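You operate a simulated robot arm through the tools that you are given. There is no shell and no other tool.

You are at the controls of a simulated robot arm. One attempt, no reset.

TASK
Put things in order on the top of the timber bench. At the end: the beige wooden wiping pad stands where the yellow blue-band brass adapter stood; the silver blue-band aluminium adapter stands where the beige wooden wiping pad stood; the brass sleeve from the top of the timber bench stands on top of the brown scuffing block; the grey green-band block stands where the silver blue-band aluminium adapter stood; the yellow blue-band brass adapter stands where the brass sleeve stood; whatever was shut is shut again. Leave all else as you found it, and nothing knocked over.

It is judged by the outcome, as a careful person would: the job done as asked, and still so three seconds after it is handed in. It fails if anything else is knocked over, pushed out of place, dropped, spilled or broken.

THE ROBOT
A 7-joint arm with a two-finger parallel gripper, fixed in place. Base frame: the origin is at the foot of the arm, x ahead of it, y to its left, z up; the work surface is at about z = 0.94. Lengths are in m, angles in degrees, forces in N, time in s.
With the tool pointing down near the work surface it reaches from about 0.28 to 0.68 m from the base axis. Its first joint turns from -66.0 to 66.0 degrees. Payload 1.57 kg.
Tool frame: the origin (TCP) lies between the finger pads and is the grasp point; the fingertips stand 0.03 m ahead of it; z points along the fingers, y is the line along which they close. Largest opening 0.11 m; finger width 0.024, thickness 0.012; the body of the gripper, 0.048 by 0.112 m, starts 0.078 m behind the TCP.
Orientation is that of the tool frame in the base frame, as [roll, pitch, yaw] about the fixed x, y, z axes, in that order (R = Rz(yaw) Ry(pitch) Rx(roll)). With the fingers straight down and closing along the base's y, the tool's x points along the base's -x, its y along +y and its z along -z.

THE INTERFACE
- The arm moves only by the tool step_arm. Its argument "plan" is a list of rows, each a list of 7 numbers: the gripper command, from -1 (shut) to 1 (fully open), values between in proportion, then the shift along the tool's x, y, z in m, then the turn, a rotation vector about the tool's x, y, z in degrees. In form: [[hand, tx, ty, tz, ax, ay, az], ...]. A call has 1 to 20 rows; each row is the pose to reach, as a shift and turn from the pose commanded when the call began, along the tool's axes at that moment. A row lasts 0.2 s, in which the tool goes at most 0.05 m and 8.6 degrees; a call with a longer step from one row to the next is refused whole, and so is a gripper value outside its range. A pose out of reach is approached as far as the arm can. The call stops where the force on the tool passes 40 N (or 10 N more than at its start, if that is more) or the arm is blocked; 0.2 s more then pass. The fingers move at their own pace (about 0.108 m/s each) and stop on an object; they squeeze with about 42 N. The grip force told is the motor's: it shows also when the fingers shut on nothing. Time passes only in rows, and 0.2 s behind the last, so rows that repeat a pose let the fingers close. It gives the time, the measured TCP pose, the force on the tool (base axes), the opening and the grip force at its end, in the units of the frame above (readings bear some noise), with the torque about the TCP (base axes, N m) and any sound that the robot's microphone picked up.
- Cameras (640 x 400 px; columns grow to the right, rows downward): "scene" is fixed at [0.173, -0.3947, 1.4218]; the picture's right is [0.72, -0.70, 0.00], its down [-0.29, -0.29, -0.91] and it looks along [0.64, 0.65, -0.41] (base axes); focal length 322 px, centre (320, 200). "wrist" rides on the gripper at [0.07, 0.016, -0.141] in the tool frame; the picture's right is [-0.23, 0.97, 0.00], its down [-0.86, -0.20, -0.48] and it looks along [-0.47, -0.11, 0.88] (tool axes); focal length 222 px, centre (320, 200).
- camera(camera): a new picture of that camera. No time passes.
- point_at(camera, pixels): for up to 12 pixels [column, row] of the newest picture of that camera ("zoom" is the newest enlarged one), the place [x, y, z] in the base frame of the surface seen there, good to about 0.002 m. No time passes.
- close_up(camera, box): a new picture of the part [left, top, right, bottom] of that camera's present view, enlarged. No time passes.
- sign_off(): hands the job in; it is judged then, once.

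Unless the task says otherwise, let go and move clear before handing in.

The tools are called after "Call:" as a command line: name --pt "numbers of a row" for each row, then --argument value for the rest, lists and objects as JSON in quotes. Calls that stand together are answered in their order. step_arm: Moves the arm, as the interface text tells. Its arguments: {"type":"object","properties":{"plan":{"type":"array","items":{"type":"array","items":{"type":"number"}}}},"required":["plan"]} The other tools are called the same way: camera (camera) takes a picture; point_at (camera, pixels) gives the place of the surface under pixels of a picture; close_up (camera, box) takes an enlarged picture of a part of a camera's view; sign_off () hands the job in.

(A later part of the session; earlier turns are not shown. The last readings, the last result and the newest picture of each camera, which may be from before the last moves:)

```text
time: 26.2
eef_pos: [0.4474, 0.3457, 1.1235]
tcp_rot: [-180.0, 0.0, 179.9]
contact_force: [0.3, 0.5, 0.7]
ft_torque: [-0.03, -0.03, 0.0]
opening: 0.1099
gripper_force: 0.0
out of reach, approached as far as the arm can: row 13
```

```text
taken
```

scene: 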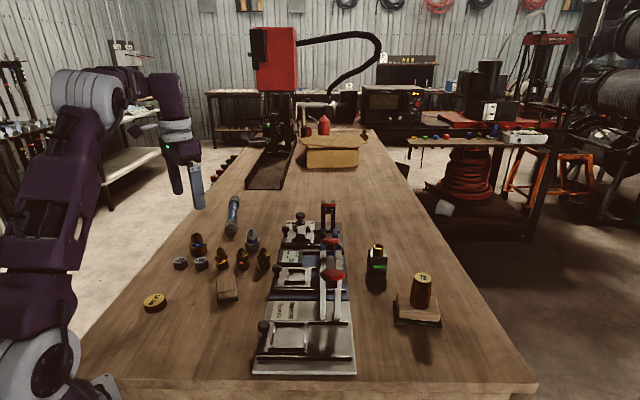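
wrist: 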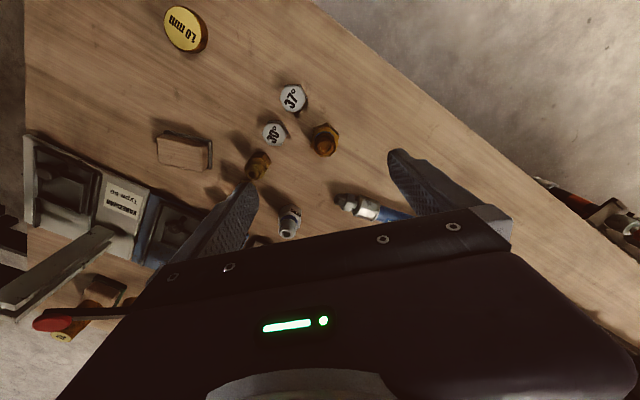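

The adapter is at wrist (325,140). I'll enlarge to see hex orientation and measure its centre.

Call:
close_up --camera "wrist" --box '[230, 70, 360, 190]'

Call:
close_up --camera "wrist" --box '[300, 110, 350, 170]'

Call:
close_up --camera "wrist" --box '[240, 140, 310, 245]'

Call:
point_at --camera "wrist" --pixels '[[326, 147], [326, 130], [334, 138], [314, 138], [338, 128], [314, 128], [285, 140], [305, 110], [274, 134], [292, 98], [256, 170]]'

```text
3.33 times, centred on (295, 130) of wrist
```

zoom: 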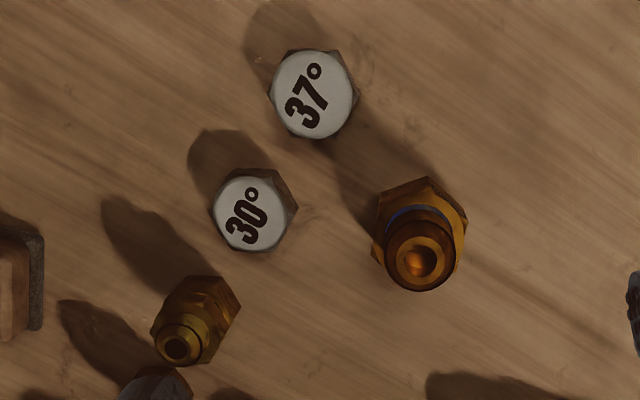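

```text
6.67 times, centred on (325, 140) of wrist
```

zoom: 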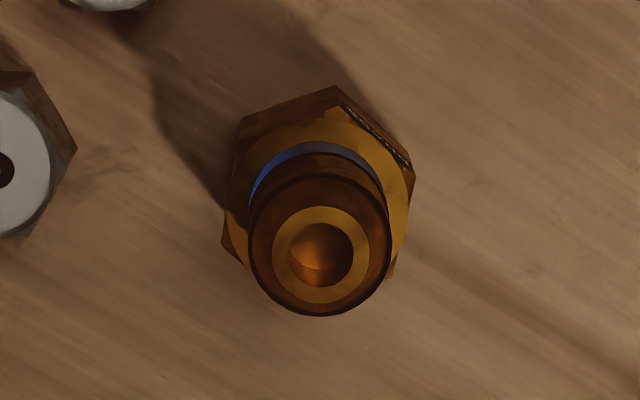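

```text
3.81 times, centred on (275, 192) of wrist
```

zoom: 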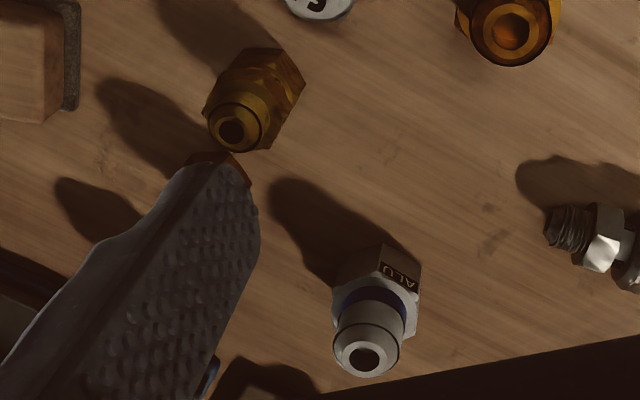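

```text
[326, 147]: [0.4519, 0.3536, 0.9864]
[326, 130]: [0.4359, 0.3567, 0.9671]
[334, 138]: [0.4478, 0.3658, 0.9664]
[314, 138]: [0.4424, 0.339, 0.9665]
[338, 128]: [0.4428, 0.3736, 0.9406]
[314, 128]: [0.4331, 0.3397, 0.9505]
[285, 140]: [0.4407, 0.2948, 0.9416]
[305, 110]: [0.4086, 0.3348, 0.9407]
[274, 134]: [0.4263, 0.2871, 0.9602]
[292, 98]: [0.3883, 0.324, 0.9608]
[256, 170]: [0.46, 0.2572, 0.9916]
```

I see a hex base with near-vertical flats left and right. I'll measure the hex corners to align the grip.

Call:
close_up --camera "wrist" --box '[300, 110, 350, 170]'

Call:
point_at --camera "zoom" --pixels '[[242, 128], [335, 92], [408, 172], [392, 270], [232, 235], [245, 160], [400, 220], [320, 262], [320, 225], [285, 262], [355, 262], [228, 225]]'

```text
6.67 times, centred on (325, 140) of wrist
```

zoom: 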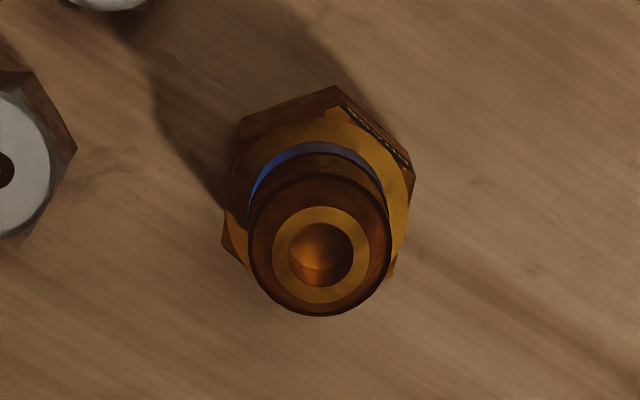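

```text
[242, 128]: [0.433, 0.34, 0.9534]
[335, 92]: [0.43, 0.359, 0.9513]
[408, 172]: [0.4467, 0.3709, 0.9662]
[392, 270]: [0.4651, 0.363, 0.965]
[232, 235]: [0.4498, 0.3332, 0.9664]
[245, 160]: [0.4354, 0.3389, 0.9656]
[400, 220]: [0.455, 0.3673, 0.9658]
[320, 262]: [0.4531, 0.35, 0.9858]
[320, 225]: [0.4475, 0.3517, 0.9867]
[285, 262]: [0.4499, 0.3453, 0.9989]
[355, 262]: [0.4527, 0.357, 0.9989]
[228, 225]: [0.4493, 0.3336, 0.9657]
```

Ring centre is near (0.451, 0.351), hex 0.034 across flats with flat normals at 7.5°, 67.5° and 127.5°. The 127.5° direction leaves most clearance from the 30° and 37° caps. I'll cross-check the centre from the scene camera first.

Call:
close_up --camera "scene" --box '[186, 230, 210, 260]'

Call:
point_at --camera "zoom" --pixels '[[240, 65], [340, 50], [290, 73], [228, 90], [372, 75], [305, 140], [212, 230], [435, 200], [440, 280], [280, 355], [225, 325]]'

```text
13.33 times, centred on (198, 245) of scene
```

zoom: 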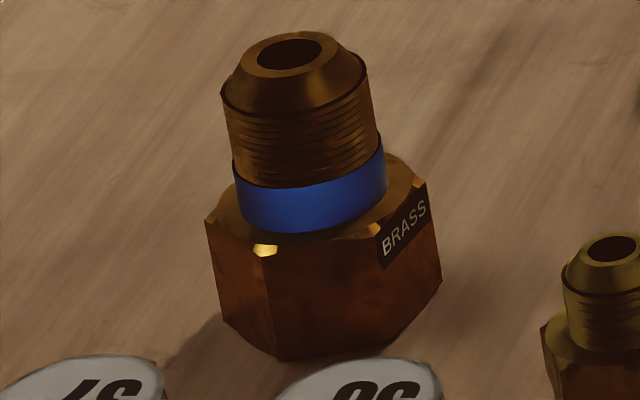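

```text
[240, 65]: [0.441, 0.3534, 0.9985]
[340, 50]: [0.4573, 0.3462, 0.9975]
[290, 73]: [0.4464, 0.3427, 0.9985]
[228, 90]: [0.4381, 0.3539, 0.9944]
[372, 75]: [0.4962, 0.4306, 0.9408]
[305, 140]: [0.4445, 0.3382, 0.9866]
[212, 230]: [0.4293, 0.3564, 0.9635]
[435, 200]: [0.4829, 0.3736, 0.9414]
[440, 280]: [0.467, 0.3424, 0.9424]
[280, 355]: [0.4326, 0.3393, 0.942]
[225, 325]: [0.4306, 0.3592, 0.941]
```

Both cameras agree on a centre of about (0.450, 0.350). I'll turn the hand so the fingers close along 126°, narrow to 0.075 m, and descend to z≈1.02 first.

Call:
step_arm --pt "0.35 -0.0026 0.0045 0 0 0 -8" --pt "0.35 -0.0026 0.0045 0 0 0 -16" --pt "0.35 -0.0026 0.0045 0 0 0 -24" --pt "0.35 -0.0026 0.0045 0 0 0 -32" --pt "0.35 -0.0026 0.0045 0.01 0 0 -36" --pt "0.35 -0.0026 0.0045 0.04 0 0 -36" --pt "0.35 -0.0026 0.0045 0.06 0 0 -36" --pt "0.35 -0.0026 0.0045 0.06 0 0 -36"

Call:
camera --camera "wrist"

Call:
camera --camera "scene"

```text
time: 28.0
eef_pos: [0.4504, 0.3523, 1.0638]
tcp_rot: [-180.0, 0.0, -144.0]
contact_force: [-0.3, 0.4, -0.6]
ft_torque: [0.01, 0.01, 0.03]
opening: 0.0742
gripper_force: 0.1
```

```text
taken
```

wrist: 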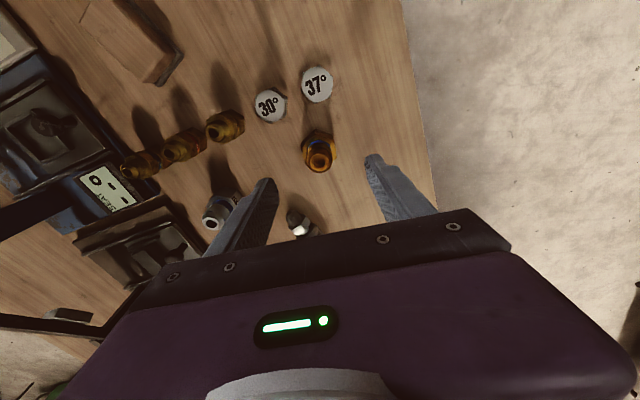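

```text
taken
```

scene: 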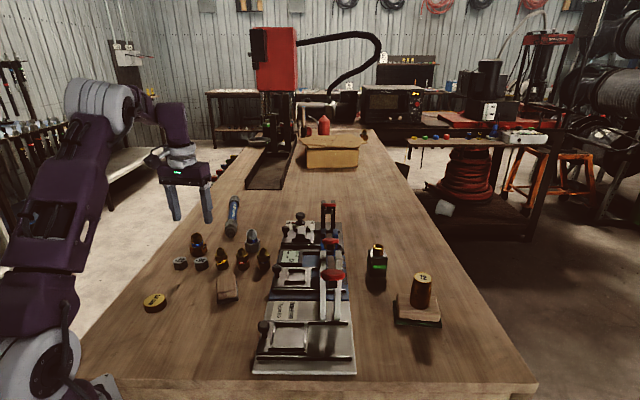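

The hand is aligned over the adapter, with both caps clear on the far side. Descend to z≈0.977 and close.

Call:
step_arm --pt "0.35 0 0 0.03 0 0 0" --pt "0.35 0 0 0.055 0 0 0" --pt "0.35 0 0 0.075 0 0 0" --pt "0.35 0 0 0.086 0 0 0" --pt "0.35 0 0 0.086 0 0 0"

Call:
close_up --camera "scene" --box '[160, 190, 250, 280]'

Call:
camera --camera "wrist"

```text
time: 29.2
eef_pos: [0.4492, 0.3513, 0.9798]
tcp_rot: [180.0, 0.1, -144.0]
contact_force: [1.1, 0.3, 0.0]
ft_torque: [-0.01, 0.0, -0.02]
opening: 0.0745
gripper_force: 0.1
```

```text
4.44 times, centred on (205, 235) of scene
```

zoom: 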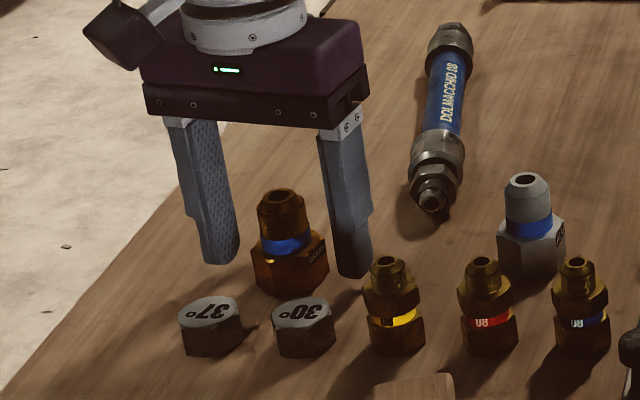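

```text
taken
```

wrist: 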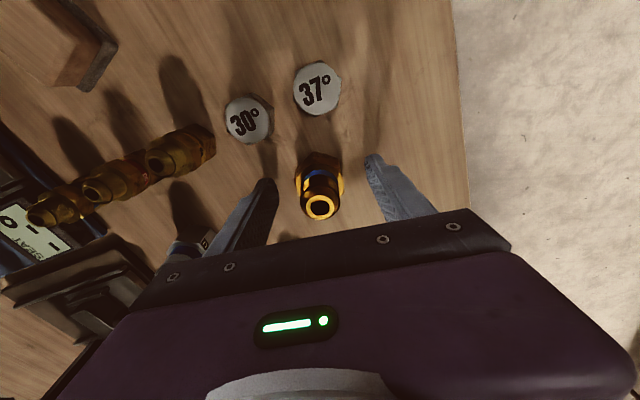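

The adapter sits centred between the fingers and shines yellow here. Closing.

Call:
step_arm --pt "-1 0 0 0.001 0 0 0" --pt "-1 0 0 0.001 0 0 0" --pt "-1 0 0 0.001 0 0 0" --pt "-1 0 0 0.001 0 0 0"

Call:
close_up --camera "scene" --box '[160, 190, 250, 280]'

```text
time: 30.2
eef_pos: [0.4497, 0.3511, 0.979]
tcp_rot: [180.0, 0.0, -144.0]
contact_force: [0.3, -4.4, 8.1]
ft_torque: [-0.21, 0.07, 0.02]
opening: 0.0356
gripper_force: 42.0
```

```text
4.44 times, centred on (205, 235) of scene
```

zoom: 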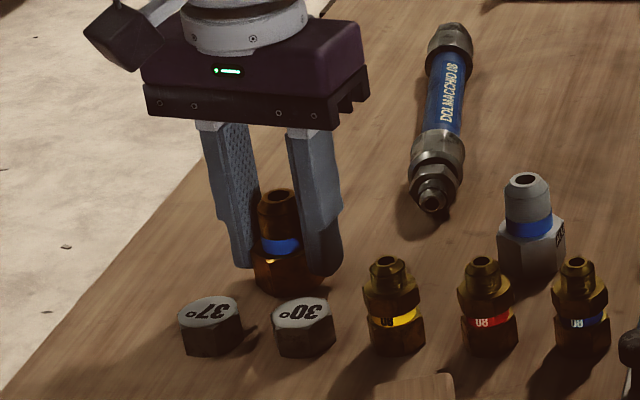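

Gripped at 0.0356 m. I'll lift to z≈1.10 and carry it to the sleeve's old spot (0.336, 0.067).

Call:
step_arm --pt "-1 0 0 -0.02 0 0 0" --pt "-1 0 0 -0.06 0 0 0" --pt "-1 0 0 -0.1 0 0 0" --pt "-1 0 0 -0.12 0 0 0" --pt "-1 0.037 -0.0233 -0.12 0 0 0" --pt "-1 0.074 -0.0466 -0.12 0 0 0" --pt "-1 0.111 -0.07 -0.12 0 0 0" --pt "-1 0.148 -0.0932 -0.12 0 0 0" --pt "-1 0.185 -0.1165 -0.12 0 0 0" --pt "-1 0.222 -0.14 -0.12 0 0 0" --pt "-1 0.259 -0.163 -0.12 0 0 0" --pt "-1 0.259 -0.163 -0.12 0 0 0"

Call:
camera --camera "wrist"

Call:
camera --camera "scene"

```text
time: 32.8
eef_pos: [0.3356, 0.0698, 1.0995]
tcp_rot: [180.0, 0.0, -143.9]
contact_force: [-0.2, 0.2, -2.2]
ft_torque: [0.02, 0.03, 0.03]
opening: 0.0357
gripper_force: 42.2
```

```text
taken
```

wrist: 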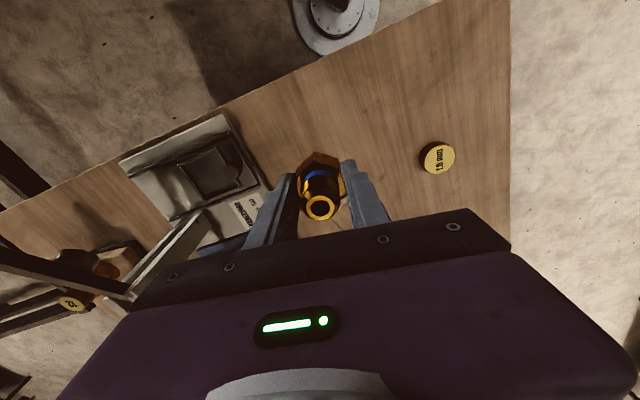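

```text
taken
```

scene: 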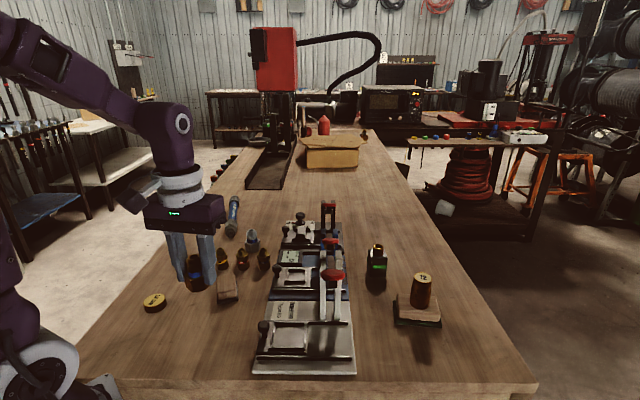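

The adapter hangs above the vacant spot. Lower to just above contact (z≈0.982).

Call:
step_arm --pt "-1 0.001 -0.001 0.035 0 0 0" --pt "-1 0.001 -0.0015 0.07 0 0 0" --pt "-1 0.001 -0.0015 0.1 0 0 0" --pt "-1 0.001 -0.0015 0.116 0 0 0" --pt "-1 0.001 -0.0015 0.118 0 0 0" --pt "-1 0.001 -0.0015 0.118 0 0 0"

Call:
step_arm --pt "-1 0 0 0.001 0 0 0" --pt "-1 0 0 0.002 0 0 0" --pt "-1 0 0 0.002 0 0 0"

Call:
close_up --camera "scene" --box '[150, 260, 262, 360]'

```text
time: 34.2
eef_pos: [0.3372, 0.0666, 0.9788]
tcp_rot: [180.0, 0.0, -144.0]
contact_force: [-0.3, 0.3, -2.0]
ft_torque: [-0.03, 0.01, -0.01]
opening: 0.0359
gripper_force: 42.2
```

```text
time: 35.0
eef_pos: [0.3371, 0.0678, 0.9764]
tcp_rot: [180.0, 0.1, -143.9]
contact_force: [-4.9, 3.6, 36.4]
ft_torque: [0.07, 0.17, 0.21]
opening: 0.0358
gripper_force: 42.2
```

```text
4.00 times, centred on (206, 310) of scene
```

zoom: 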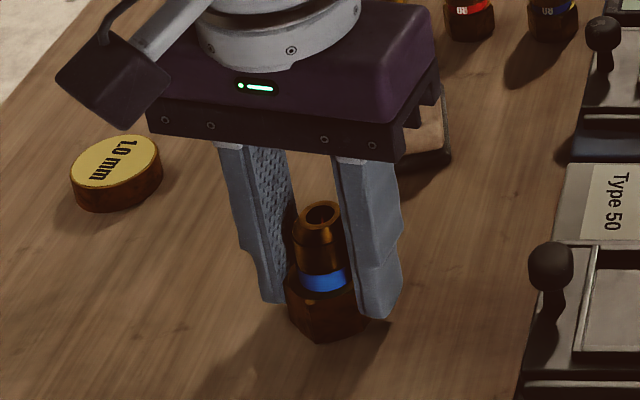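

Firm contact at 36 N. I'll ease up 1.5 mm, open and rise.

Call:
step_arm --pt "-1 0 0 -0.001 0 0 0" --pt "-1 0 0 -0.0015 0 0 0" --pt "-0.1 0 0 -0.0015 0 0 0" --pt "0.35 0 0 -0.0015 0 0 0" --pt "0.35 0 0 -0.0015 0 0 0" --pt "0.35 0 0 -0.03 0 0 0" --pt "0.35 0 0 -0.07 0 0 0" --pt "0.35 0 0 -0.115 0 0 0" --pt "0.35 0 0 -0.12 0 0 0"

Call:
camera --camera "scene"

Call:
close_up --camera "scene" --box '[180, 280, 244, 350]'

Call:
camera --camera "wrist"

```text
time: 37.0
eef_pos: [0.3377, 0.0676, 1.0987]
tcp_rot: [-180.0, 0.1, -144.0]
contact_force: [0.7, 0.1, -0.2]
ft_torque: [-0.01, -0.02, 0.03]
opening: 0.0741
gripper_force: 0.1
```

```text
taken
```

scene: 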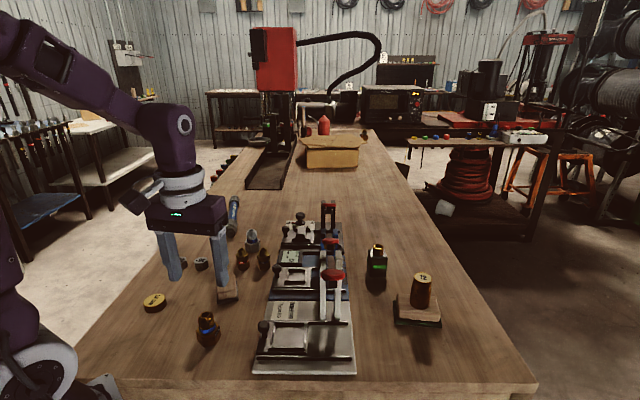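

```text
5.71 times, centred on (212, 315) of scene
```

zoom: 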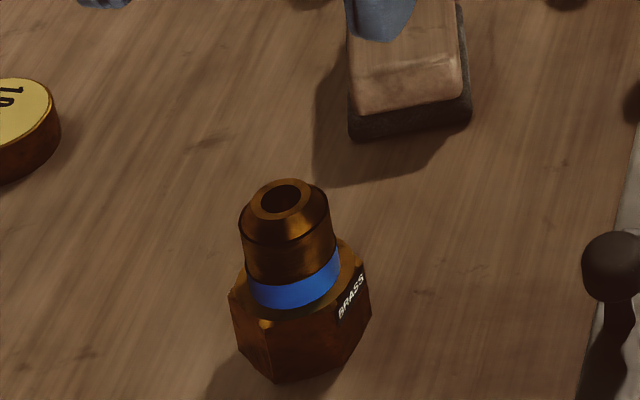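

```text
taken
```

wrist: 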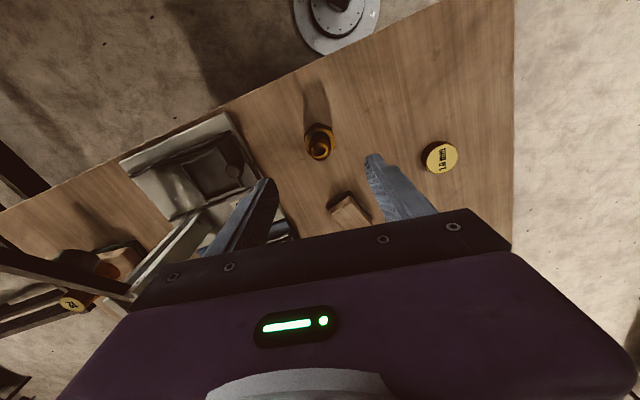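

The BRASS adapter stands at the sleeve's old place. Next the wiping pad: I'll move above it at (0.420, 0.150) and turn the hand so the fingers close along its short side (about 151°).

Call:
step_arm --pt "0.35 -0.03 0.0045 0 0 0 -7" --pt "0.35 -0.06 0.009 0 0 0 -14" --pt "0.35 -0.09 0.0135 0 0 0 -21" --pt "0.35 -0.1145 0.018 0 0 0 -25" --pt "0.35 -0.1145 0.018 0 0 0 -25"

Call:
camera --camera "wrist"

Call:
close_up --camera "wrist" --box '[260, 90, 390, 200]'

Call:
camera --camera "scene"

```text
time: 38.2
eef_pos: [0.4194, 0.1484, 1.0981]
tcp_rot: [180.0, -0.1, -118.9]
contact_force: [-0.3, 0.7, 0.7]
ft_torque: [-0.03, -0.01, 0.0]
opening: 0.0743
gripper_force: 0.1
```

```text
taken
```

wrist: 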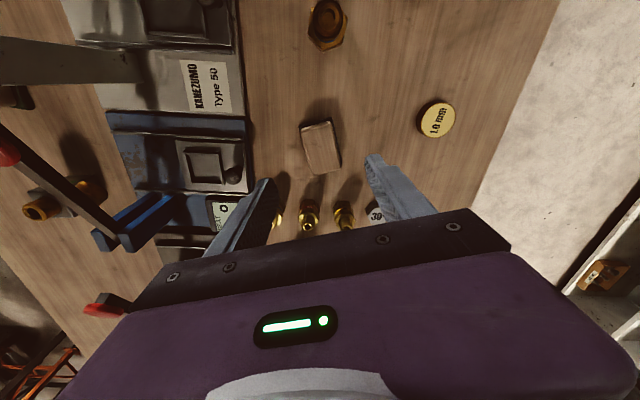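

```text
3.64 times, centred on (325, 145) of wrist
```

zoom: 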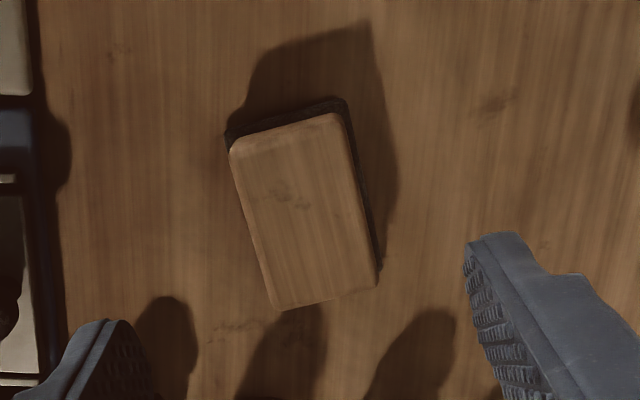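

```text
taken
```

scene: 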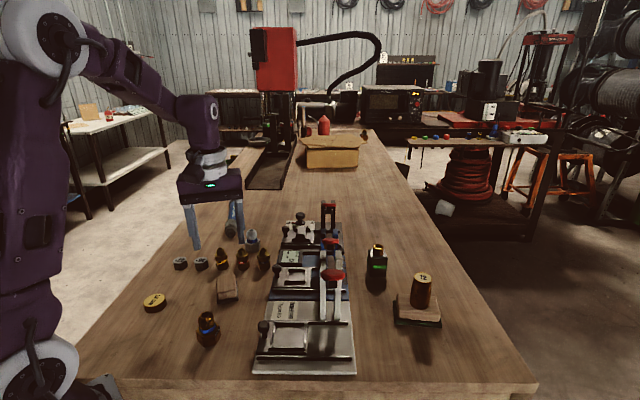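

The pad is clear between the fingers. I'll measure its corners from this view.

Call:
close_up --camera "wrist" --box '[260, 90, 390, 200]'

Call:
point_at --camera "zoom" --pixels '[[238, 150], [335, 120], [370, 280], [278, 302], [255, 230], [355, 200], [305, 215], [232, 135], [340, 102], [378, 265], [60, 250]]'

```text
3.64 times, centred on (325, 145) of wrist
```

zoom: 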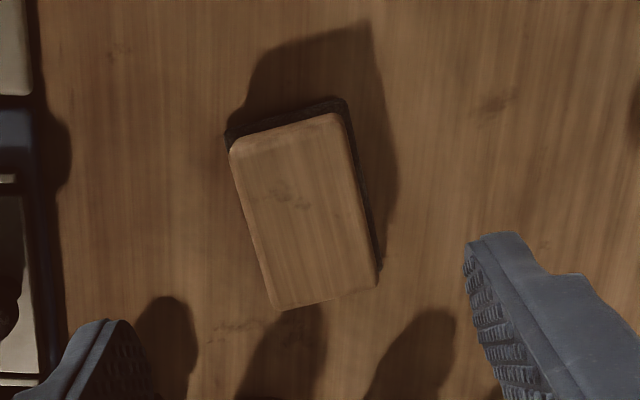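

```text
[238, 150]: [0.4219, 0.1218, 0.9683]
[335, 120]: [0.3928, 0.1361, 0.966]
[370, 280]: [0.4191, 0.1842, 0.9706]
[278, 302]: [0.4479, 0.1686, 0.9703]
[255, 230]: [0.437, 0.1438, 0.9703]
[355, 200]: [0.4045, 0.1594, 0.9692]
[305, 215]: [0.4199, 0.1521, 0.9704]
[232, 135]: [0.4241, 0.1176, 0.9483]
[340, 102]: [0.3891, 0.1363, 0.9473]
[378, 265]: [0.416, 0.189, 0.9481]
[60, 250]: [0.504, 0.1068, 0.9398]
```

Pad centre is about (0.420, 0.152), short side at 152°. I'll descend to z≈0.983 (fingertips just over the felt layer) and close.

Call:
step_arm --pt "0.35 -0.0036 0.001 0.03 0 0 0" --pt "0.35 -0.0036 0.001 0.07 0 0 0" --pt "0.35 -0.0036 0.001 0.1 0 0 0" --pt "0.35 -0.0036 0.001 0.115 0 0 0" --pt "0.35 -0.0036 0.001 0.115 0 0 0"

Call:
step_arm --pt "-1 0 0 0 0 0 0" --pt "-1 0 0 0 0 0 0" --pt "-1 0 0 0 0 0 0" --pt "-1 0 0 0 0 0 0"

Call:
close_up --camera "scene" --box '[170, 220, 282, 320]'

Call:
camera --camera "wrist"

```text
time: 39.4
eef_pos: [0.4194, 0.1507, 0.9813]
tcp_rot: [179.9, 0.0, -119.0]
contact_force: [0.9, 0.0, -0.7]
ft_torque: [-0.01, 0.03, 0.02]
opening: 0.0744
gripper_force: 0.0
```

```text
time: 40.4
eef_pos: [0.4203, 0.15, 0.9817]
tcp_rot: [-180.0, 0.0, -119.1]
contact_force: [-0.2, -0.3, 0.0]
ft_torque: [0.01, -0.03, 0.02]
opening: 0.0391
gripper_force: 42.2
```

```text
4.00 times, centred on (226, 270) of scene
```

zoom: 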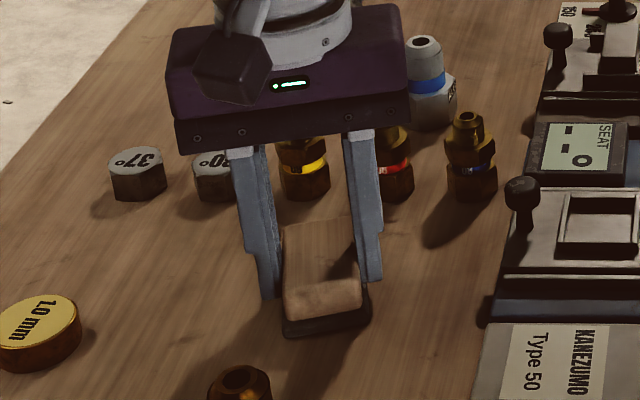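

```text
taken
```

wrist: 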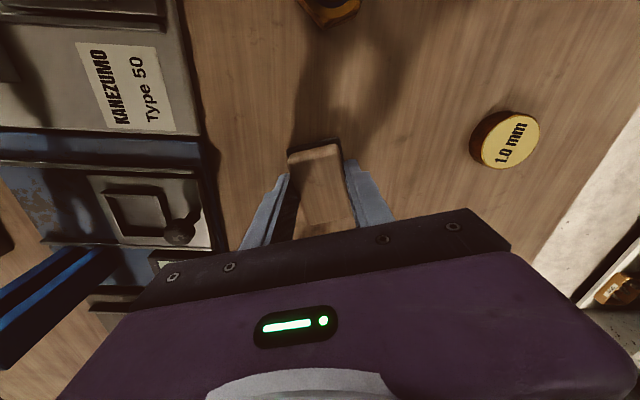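

The pad is gripped (0.039 m). I'll lift to z≈1.09 and carry it to the adapter's old spot (0.450, 0.350).

Call:
step_arm --pt "-1 0 0 -0.02 0 0 0" --pt "-1 0 0 -0.06 0 0 0" --pt "-1 0 0 -0.1 0 0 0" --pt "-1 0 0 -0.11 0 0 0" --pt "-1 -0.038 0.014 -0.11 0 0 0" --pt "-1 -0.076 0.028 -0.11 0 0 0" --pt "-1 -0.114 0.042 -0.11 0 0 0" --pt "-1 -0.152 0.056 -0.11 0 0 0" --pt "-1 -0.1887 0.0703 -0.11 0 0 0" --pt "-1 -0.1887 0.0703 -0.11 0 0 0"

Call:
camera --camera "wrist"

Call:
close_up --camera "scene" --box '[140, 180, 268, 300]'

```text
time: 42.6
eef_pos: [0.4524, 0.35, 1.0945]
tcp_rot: [180.0, -0.1, -119.0]
contact_force: [-0.8, -0.3, -0.5]
ft_torque: [0.0, -0.03, 0.01]
opening: 0.0391
gripper_force: 41.9
```

```text
taken
```

wrist: 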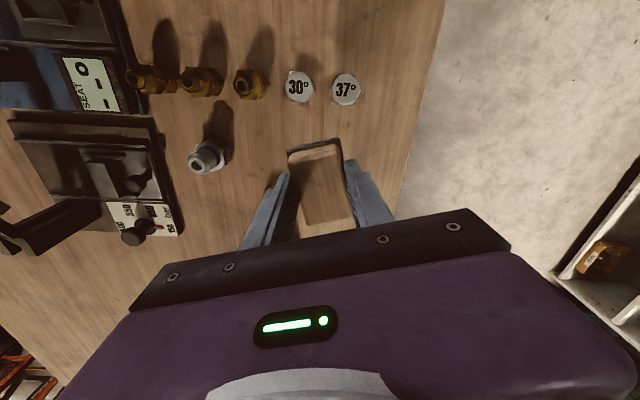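

```text
3.33 times, centred on (204, 240) of scene
```

zoom: 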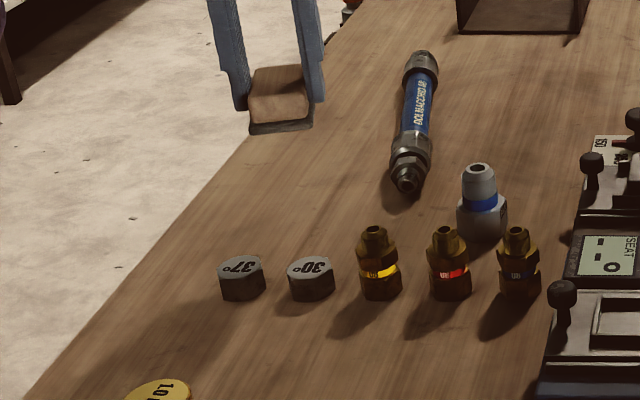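

The pad is above the empty spot with clearance to the caps. Lower to just above the bench.

Call:
step_arm --pt "-1 0.001 0.0005 0.03 0 0 0" --pt "-1 0.0016 0.0008 0.065 0 0 0" --pt "-1 0.0016 0.0008 0.095 0 0 0" --pt "-1 0.0016 0.0008 0.106 0 0 0" --pt "-1 0.0016 0.0008 0.108 0 0 0" --pt "-1 0.0016 0.0008 0.108 0 0 0"

Call:
step_arm --pt "-1 0 0 0.001 0 0 0" --pt "-1 0 0 0.0015 0 0 0" --pt "-1 0 0 0.0015 0 0 0"

Call:
close_up --camera "scene" --box '[150, 190, 262, 290]'

```text
time: 44.0
eef_pos: [0.4486, 0.3494, 0.9859]
tcp_rot: [-180.0, 0.1, -119.0]
contact_force: [-0.1, -0.1, -0.8]
ft_torque: [-0.01, -0.02, 0.03]
opening: 0.0389
gripper_force: 42.3
```

```text
time: 44.8
eef_pos: [0.4483, 0.3487, 0.9821]
tcp_rot: [-180.0, 0.0, -119.0]
contact_force: [0.5, -1.3, -0.6]
ft_torque: [0.0, 0.02, 0.02]
opening: 0.039
gripper_force: 43.0
```

```text
4.00 times, centred on (206, 240) of scene
```

zoom: 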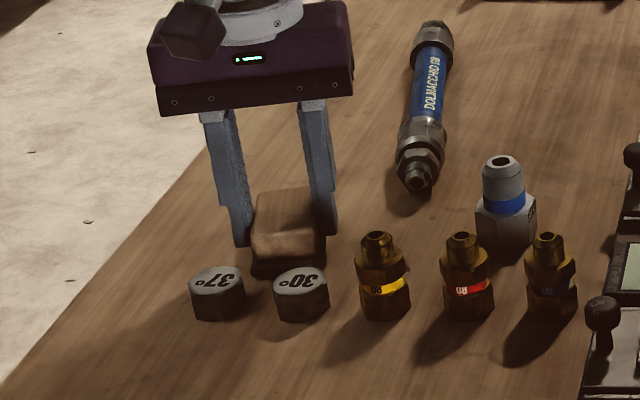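

No contact force yet. I'll lower another millimetre or two in small steps.

Call:
step_arm --pt "-1 0 0 0.001 0 0 0" --pt "-1 0 0 0.001 0 0 0"

Call:
step_arm --pt "-1 0 0 0.001 0 0 0" --pt "-1 0 0 0.001 0 0 0"

```text
time: 45.4
eef_pos: [0.4488, 0.3502, 0.9814]
tcp_rot: [-179.9, 0.0, -119.0]
contact_force: [0.1, -0.9, -0.6]
ft_torque: [-0.02, 0.02, -0.02]
opening: 0.039
gripper_force: 42.0
```

```text
time: 46.0
eef_pos: [0.4478, 0.3503, 0.9818]
tcp_rot: [180.0, 0.0, -119.0]
contact_force: [-1.4, -1.4, 4.3]
ft_torque: [0.03, 0.03, 0.01]
opening: 0.0391
gripper_force: 41.6
```

Contact of 4 N: the pad touches the bench. Opening and rising.

Call:
step_arm --pt "-0.2 0 0 0 0 0 0" --pt "0.15 0 0 0 0 0 0" --pt "0.15 0 0 0 0 0 0" --pt "0.15 0 0 -0.03 0 0 0" --pt "0.15 0 0 -0.07 0 0 0" --pt "0.15 0 0 -0.115 0 0 0" --pt "0.15 0 0 -0.13 0 0 0" --pt "0.15 0 0 -0.13 0 0 0"

Call:
camera --camera "wrist"

Call:
camera --camera "scene"

Call:
close_up --camera "scene" --box '[150, 210, 262, 310]'

```text
time: 47.8
eef_pos: [0.4483, 0.3473, 1.1114]
tcp_rot: [180.0, 0.0, -119.0]
contact_force: [0.1, -0.5, -0.3]
ft_torque: [-0.01, 0.01, 0.0]
opening: 0.0633
gripper_force: 0.0
```

```text
taken
```

wrist: 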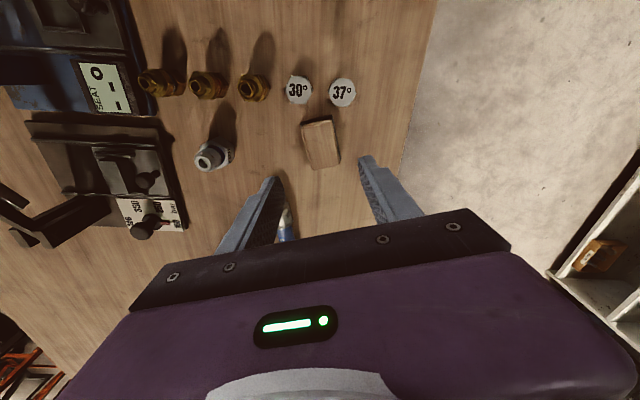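

```text
taken
```

scene: 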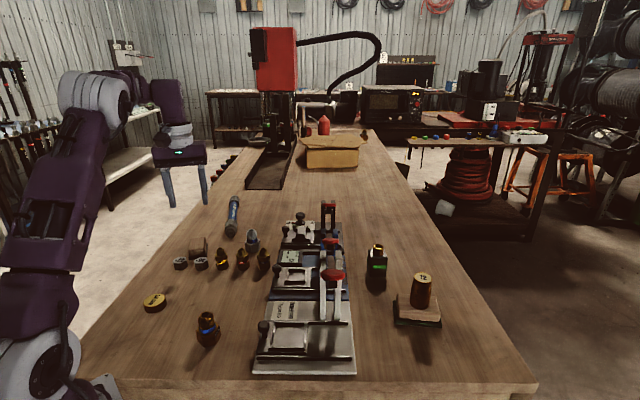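

```text
4.00 times, centred on (206, 260) of scene
```

zoom: 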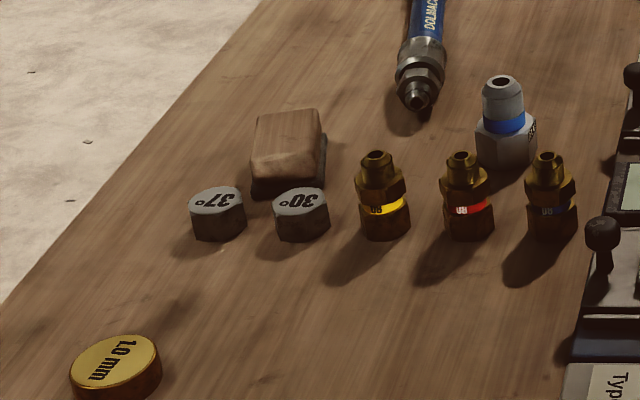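

The pad stands in place, caps untouched. I'll verify its position and measure the silver ALU adapter.

Call:
point_at --camera "wrist" --pixels '[[304, 124], [332, 121], [340, 160], [313, 167], [321, 143]]'

Call:
close_up --camera "wrist" --box '[185, 120, 249, 184]'

Call:
close_up --camera "scene" --box '[236, 225, 268, 257]'

```text
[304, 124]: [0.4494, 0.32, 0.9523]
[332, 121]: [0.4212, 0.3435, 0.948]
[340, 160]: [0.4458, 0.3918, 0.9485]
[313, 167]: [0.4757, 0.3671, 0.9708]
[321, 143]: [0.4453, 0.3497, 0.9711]
```

```text
6.25 times, centred on (217, 152) of wrist
```

zoom: 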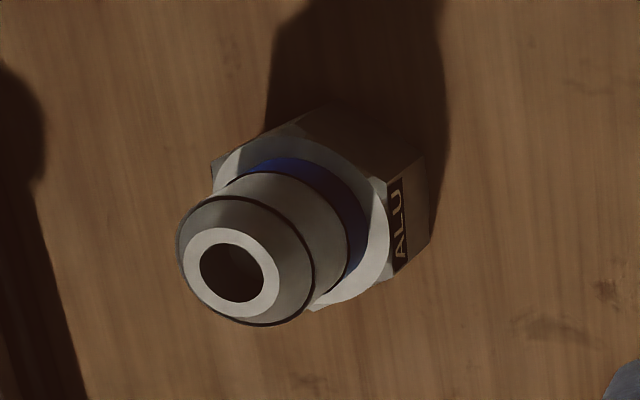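

```text
12.50 times, centred on (252, 241) of scene
```

zoom: 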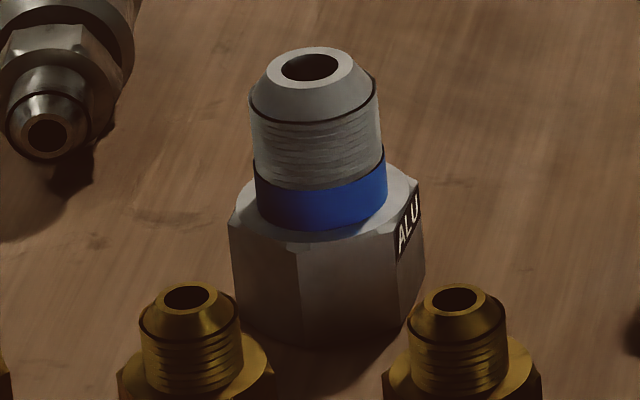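

The pad centre reads about (0.447, 0.352), matching the spot. Now measuring the ALU adapter on the scene zoom.

Call:
point_at --camera "zoom" --pixels '[[273, 72], [345, 62], [310, 85], [310, 49], [232, 232], [238, 300], [302, 345], [405, 322], [300, 250], [395, 240], [418, 190]]'

Call:
close_up --camera "wrist" --box '[185, 120, 249, 184]'

Call:
point_at --camera "zoom" --pixels '[[190, 255], [275, 275], [240, 233], [230, 312], [382, 178], [392, 270], [425, 165], [405, 268], [215, 160], [300, 125]]'

```text
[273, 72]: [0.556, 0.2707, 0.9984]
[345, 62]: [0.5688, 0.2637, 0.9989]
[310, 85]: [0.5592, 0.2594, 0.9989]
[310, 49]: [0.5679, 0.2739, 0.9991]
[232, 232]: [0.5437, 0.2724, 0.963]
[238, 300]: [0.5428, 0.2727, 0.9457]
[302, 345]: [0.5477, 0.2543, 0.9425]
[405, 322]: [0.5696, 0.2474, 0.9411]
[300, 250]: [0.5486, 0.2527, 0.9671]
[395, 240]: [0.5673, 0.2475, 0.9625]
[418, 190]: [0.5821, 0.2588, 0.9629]
```

```text
6.25 times, centred on (217, 152) of wrist
```

zoom: 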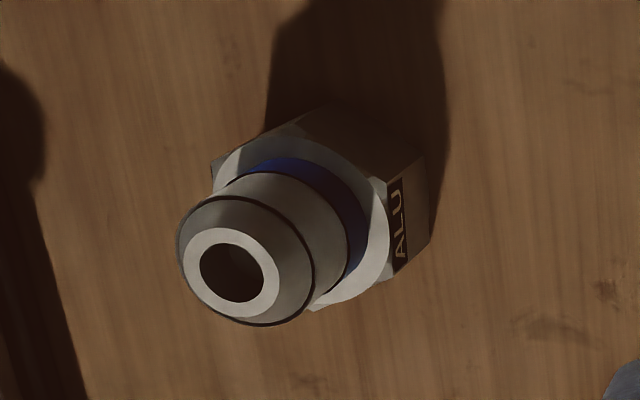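

```text
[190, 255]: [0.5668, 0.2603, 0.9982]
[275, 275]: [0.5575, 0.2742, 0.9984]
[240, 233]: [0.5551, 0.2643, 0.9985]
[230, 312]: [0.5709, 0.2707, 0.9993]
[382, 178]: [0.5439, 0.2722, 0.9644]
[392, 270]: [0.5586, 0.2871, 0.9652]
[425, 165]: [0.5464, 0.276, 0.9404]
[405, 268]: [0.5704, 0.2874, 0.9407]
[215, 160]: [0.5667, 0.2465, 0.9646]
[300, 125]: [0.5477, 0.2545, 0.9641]
```

ALU adapter centre is about (0.563, 0.267), with hex flat normals at 12°, 72° and 132°. I'll check what lies around it for finger clearance.

Call:
point_at --camera "wrist" --pixels '[[170, 130], [188, 215], [145, 182], [143, 228], [285, 225], [210, 82], [257, 85], [163, 80], [180, 170]]'

Call:
point_at --camera "scene" --pixels '[[231, 236], [243, 249], [264, 249], [300, 217], [287, 228], [280, 240], [292, 246], [330, 205], [330, 245]]'

```text
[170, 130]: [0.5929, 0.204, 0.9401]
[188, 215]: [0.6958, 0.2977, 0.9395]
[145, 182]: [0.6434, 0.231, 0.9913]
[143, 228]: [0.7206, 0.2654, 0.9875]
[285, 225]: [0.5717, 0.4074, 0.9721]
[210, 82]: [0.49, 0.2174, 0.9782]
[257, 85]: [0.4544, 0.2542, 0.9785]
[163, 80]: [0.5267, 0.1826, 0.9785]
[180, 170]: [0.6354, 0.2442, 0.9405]
```

```text
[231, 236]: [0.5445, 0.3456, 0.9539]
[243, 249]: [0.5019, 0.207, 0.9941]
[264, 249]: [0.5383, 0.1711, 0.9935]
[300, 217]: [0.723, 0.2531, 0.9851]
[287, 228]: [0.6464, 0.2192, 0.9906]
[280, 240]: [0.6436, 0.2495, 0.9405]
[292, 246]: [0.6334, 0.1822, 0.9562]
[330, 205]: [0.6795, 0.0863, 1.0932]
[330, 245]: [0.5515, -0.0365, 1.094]
```

The bench fixture edge stays about 3 cm from the finger at a 132° grip, so that works. Moving above the ALU adapter with a 19° turn.

Call:
step_arm --pt "0.3 0.004 -0.035 0 0 0 6" --pt "0.3 0.008 -0.07 0 0 0 12" --pt "0.3 0.012 -0.105 0 0 0 19" --pt "0.3 0.0147 -0.1393 0 0 0 19" --pt "0.3 0.0147 -0.1393 0.03 0 0 19" --pt "0.3 0.0147 -0.1393 0.05 0 0 19" --pt "0.3 0.0147 -0.1393 0.05 0 0 19"

Call:
camera --camera "wrist"

Call:
camera --camera "scene"

```text
time: 49.4
eef_pos: [0.5637, 0.2686, 1.0617]
tcp_rot: [180.0, 0.0, -138.0]
contact_force: [0.6, -0.6, 0.5]
ft_torque: [0.0, -0.01, -0.01]
opening: 0.0713
gripper_force: 0.1
```

```text
taken
```

wrist: 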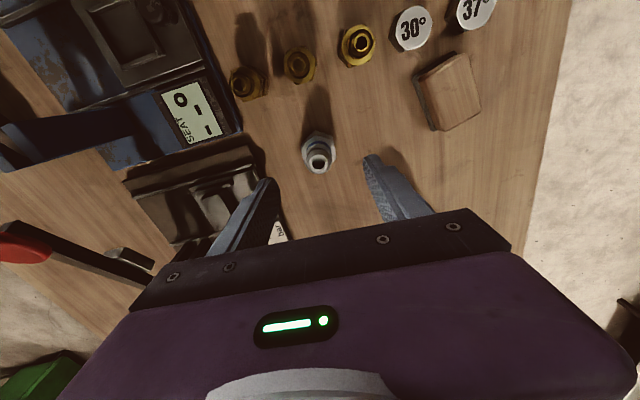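

```text
taken
```

scene: 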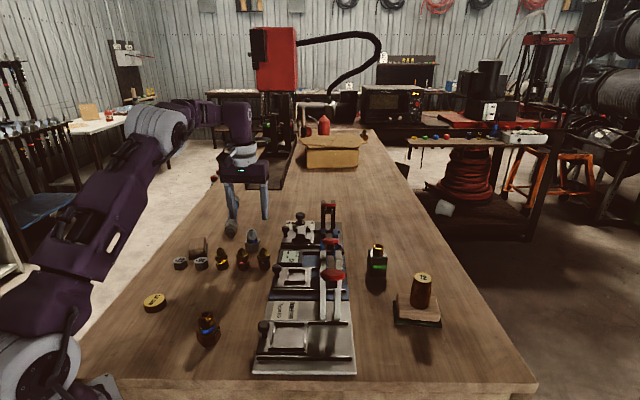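

Hand centred over the ALU adapter. Descend to z≈0.979 and close.

Call:
step_arm --pt "0.3 0.001 0 0.03 0 0 0" --pt "0.3 0.001 0 0.055 0 0 0" --pt "0.3 0.001 0 0.074 0 0 0" --pt "0.3 0.001 0 0.083 0 0 0" --pt "0.3 0.001 0 0.083 0 0 0"

Call:
step_arm --pt "-1 0 0 0 0 0 0" --pt "-1 0 0 0 0 0 0" --pt "-1 0 0 0 0 0 0" --pt "-1 0 0 0 0 0 0"

Call:
close_up --camera "scene" --box '[190, 180, 302, 280]'

```text
time: 50.6
eef_pos: [0.5628, 0.2673, 0.9791]
tcp_rot: [-180.0, 0.0, -138.0]
contact_force: [0.0, 0.3, -0.4]
ft_torque: [0.0, 0.01, -0.02]
opening: 0.0716
gripper_force: 0.1
```

```text
time: 51.6
eef_pos: [0.5615, 0.2668, 0.9784]
tcp_rot: [-179.9, -0.1, -138.1]
contact_force: [0.7, 0.1, 0.8]
ft_torque: [0.02, -0.02, 0.01]
opening: 0.0354
gripper_force: 42.2
```

```text
4.00 times, centred on (246, 230) of scene
```

zoom: 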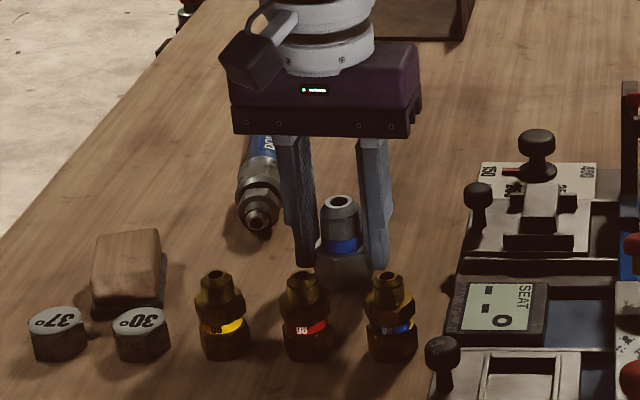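

Gripped at 0.0354 m. Lift to z≈1.10 and carry to the pad's old spot (0.420, 0.152).

Call:
step_arm --pt "-1 0 0 -0.02 0 0 0" --pt "-1 0 0 -0.06 0 0 0" --pt "-1 0 0 -0.1 0 0 0" --pt "-1 0 0 -0.12 0 0 0" --pt "-1 0.037 0.002 -0.12 0 0 0" --pt "-1 0.074 0.004 -0.12 0 0 0" --pt "-1 0.111 0.006 -0.12 0 0 0" --pt "-1 0.148 0.008 -0.12 0 0 0" --pt "-1 0.1824 0.0096 -0.12 0 0 0" --pt "-1 0.1824 0.0096 -0.12 0 0 0"

Call:
camera --camera "wrist"

Call:
camera --camera "scene"

```text
time: 53.8
eef_pos: [0.4197, 0.1511, 1.0957]
tcp_rot: [-180.0, 0.0, -138.0]
contact_force: [-0.3, 0.3, -2.1]
ft_torque: [-0.02, 0.01, 0.0]
opening: 0.0355
gripper_force: 41.7
```

```text
taken
```

wrist: 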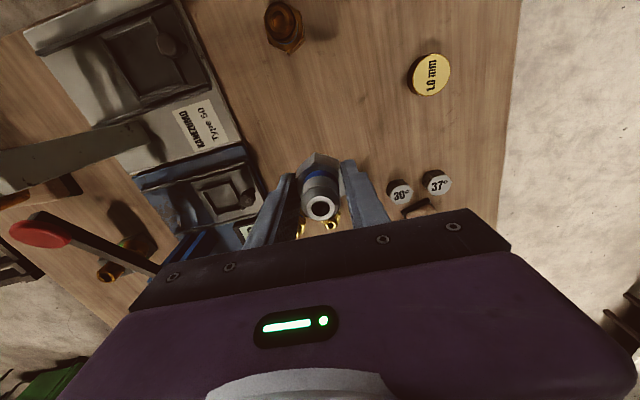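

```text
taken
```

scene: 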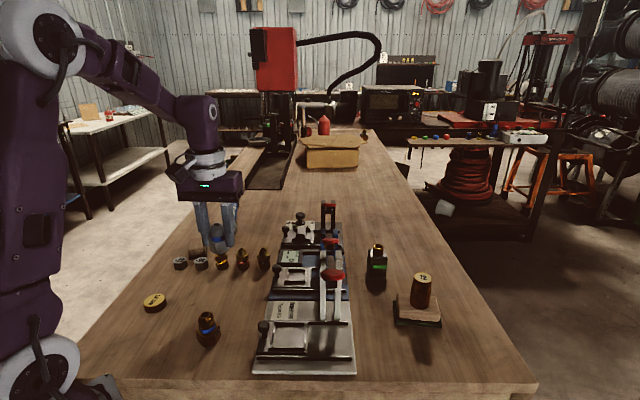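

The ALU adapter hangs over the vacant pad spot. Lowering: first to just above, then 1 mm steps.

Call:
step_arm --pt "-1 0 0 0.035 0 0 0" --pt "-1 0 0 0.07 0 0 0" --pt "-1 0 0 0.1 0 0 0" --pt "-1 0 0 0.114 0 0 0" --pt "-1 0 0 0.116 0 0 0" --pt "-1 0 0 0.116 0 0 0"

Call:
step_arm --pt "-1 0 0 0.001 0 0 0" --pt "-1 0 0 0.0015 0 0 0" --pt "-1 0 0 0.0015 0 0 0"

```text
time: 55.2
eef_pos: [0.4194, 0.1542, 0.9811]
tcp_rot: [180.0, 0.0, -138.1]
contact_force: [0.4, 0.7, -1.4]
ft_torque: [0.01, 0.01, -0.01]
opening: 0.0355
gripper_force: 41.9
```

```text
time: 56.0
eef_pos: [0.418, 0.1528, 0.9799]
tcp_rot: [179.9, 0.0, -137.9]
contact_force: [0.4, 0.2, -1.0]
ft_torque: [-0.02, 0.02, 0.0]
opening: 0.0349
gripper_force: 41.9
```

No contact yet (-1 N). Two more 1 mm steps.

Call:
step_arm --pt "-1 0 0 0.001 0 0 0" --pt "-1 0 0 0.001 0 0 0"

Call:
step_arm --pt "-1 0 0 0.001 0 0 0" --pt "-1 0 0 0.001 0 0 0"

```text
time: 56.6
eef_pos: [0.4187, 0.1524, 0.9791]
tcp_rot: [-180.0, 0.0, -138.0]
contact_force: [-0.3, -0.3, -0.9]
ft_torque: [0.0, 0.0, 0.02]
opening: 0.0353
gripper_force: 42.0
```

```text
time: 57.2
eef_pos: [0.419, 0.1531, 0.9782]
tcp_rot: [180.0, 0.1, -138.0]
contact_force: [-7.7, -0.1, 38.4]
ft_torque: [-0.11, 0.36, 0.0]
opening: 0.0352
gripper_force: 42.1
```

Contact at 38 N, so it is on the bench. I'll ease up 1 mm, release and rise.

Call:
step_arm --pt "-1 0 0 -0.001 0 0 0" --pt "-1 0 0 -0.001 0 0 0" --pt "-0.1 0 0 -0.001 0 0 0" --pt "0.3 0 0 -0.001 0 0 0" --pt "0.3 0 0 -0.001 0 0 0" --pt "0.3 0 0 -0.03 0 0 0" --pt "0.3 0 0 -0.07 0 0 0" --pt "0.3 0 0 -0.115 0 0 0" --pt "0.3 0 0 -0.16 0 0 0" --pt "0.3 0 0 -0.2 0 0 0" --pt "0.3 0 0 -0.24 0 0 0" --pt "0.3 0 0 -0.26 0 0 0" --pt "0.3 0 0 -0.26 0 0 0"

Call:
camera --camera "scene"

Call:
close_up --camera "scene" --box '[140, 220, 300, 360]'

Call:
camera --camera "wrist"

```text
time: 60.0
eef_pos: [0.4214, 0.1568, 1.2376]
tcp_rot: [-180.0, 0.0, -138.0]
contact_force: [-0.1, 0.5, 0.5]
ft_torque: [0.02, 0.0, 0.02]
opening: 0.0713
gripper_force: 0.1
```

```text
taken
```

scene: 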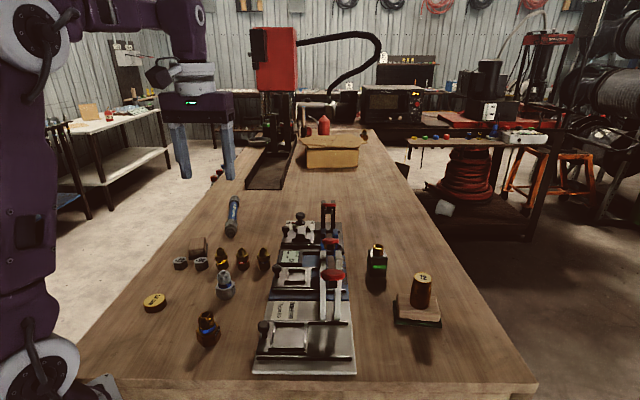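

```text
2.86 times, centred on (220, 290) of scene
```

zoom: 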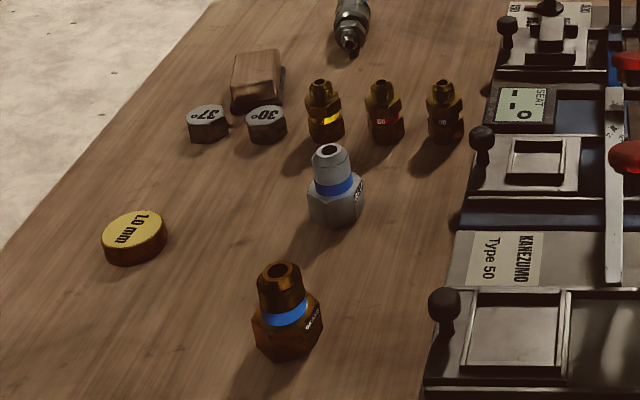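

```text
taken
```

wrist: 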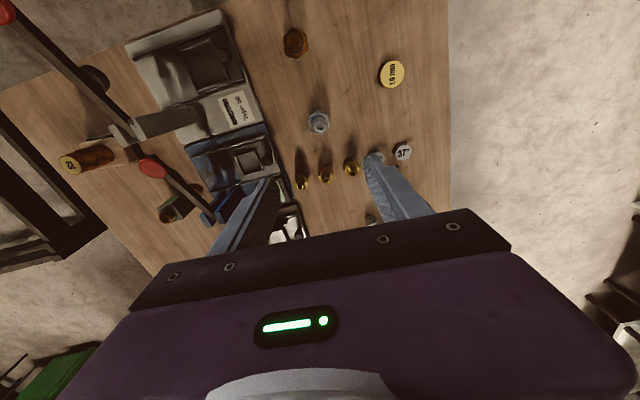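

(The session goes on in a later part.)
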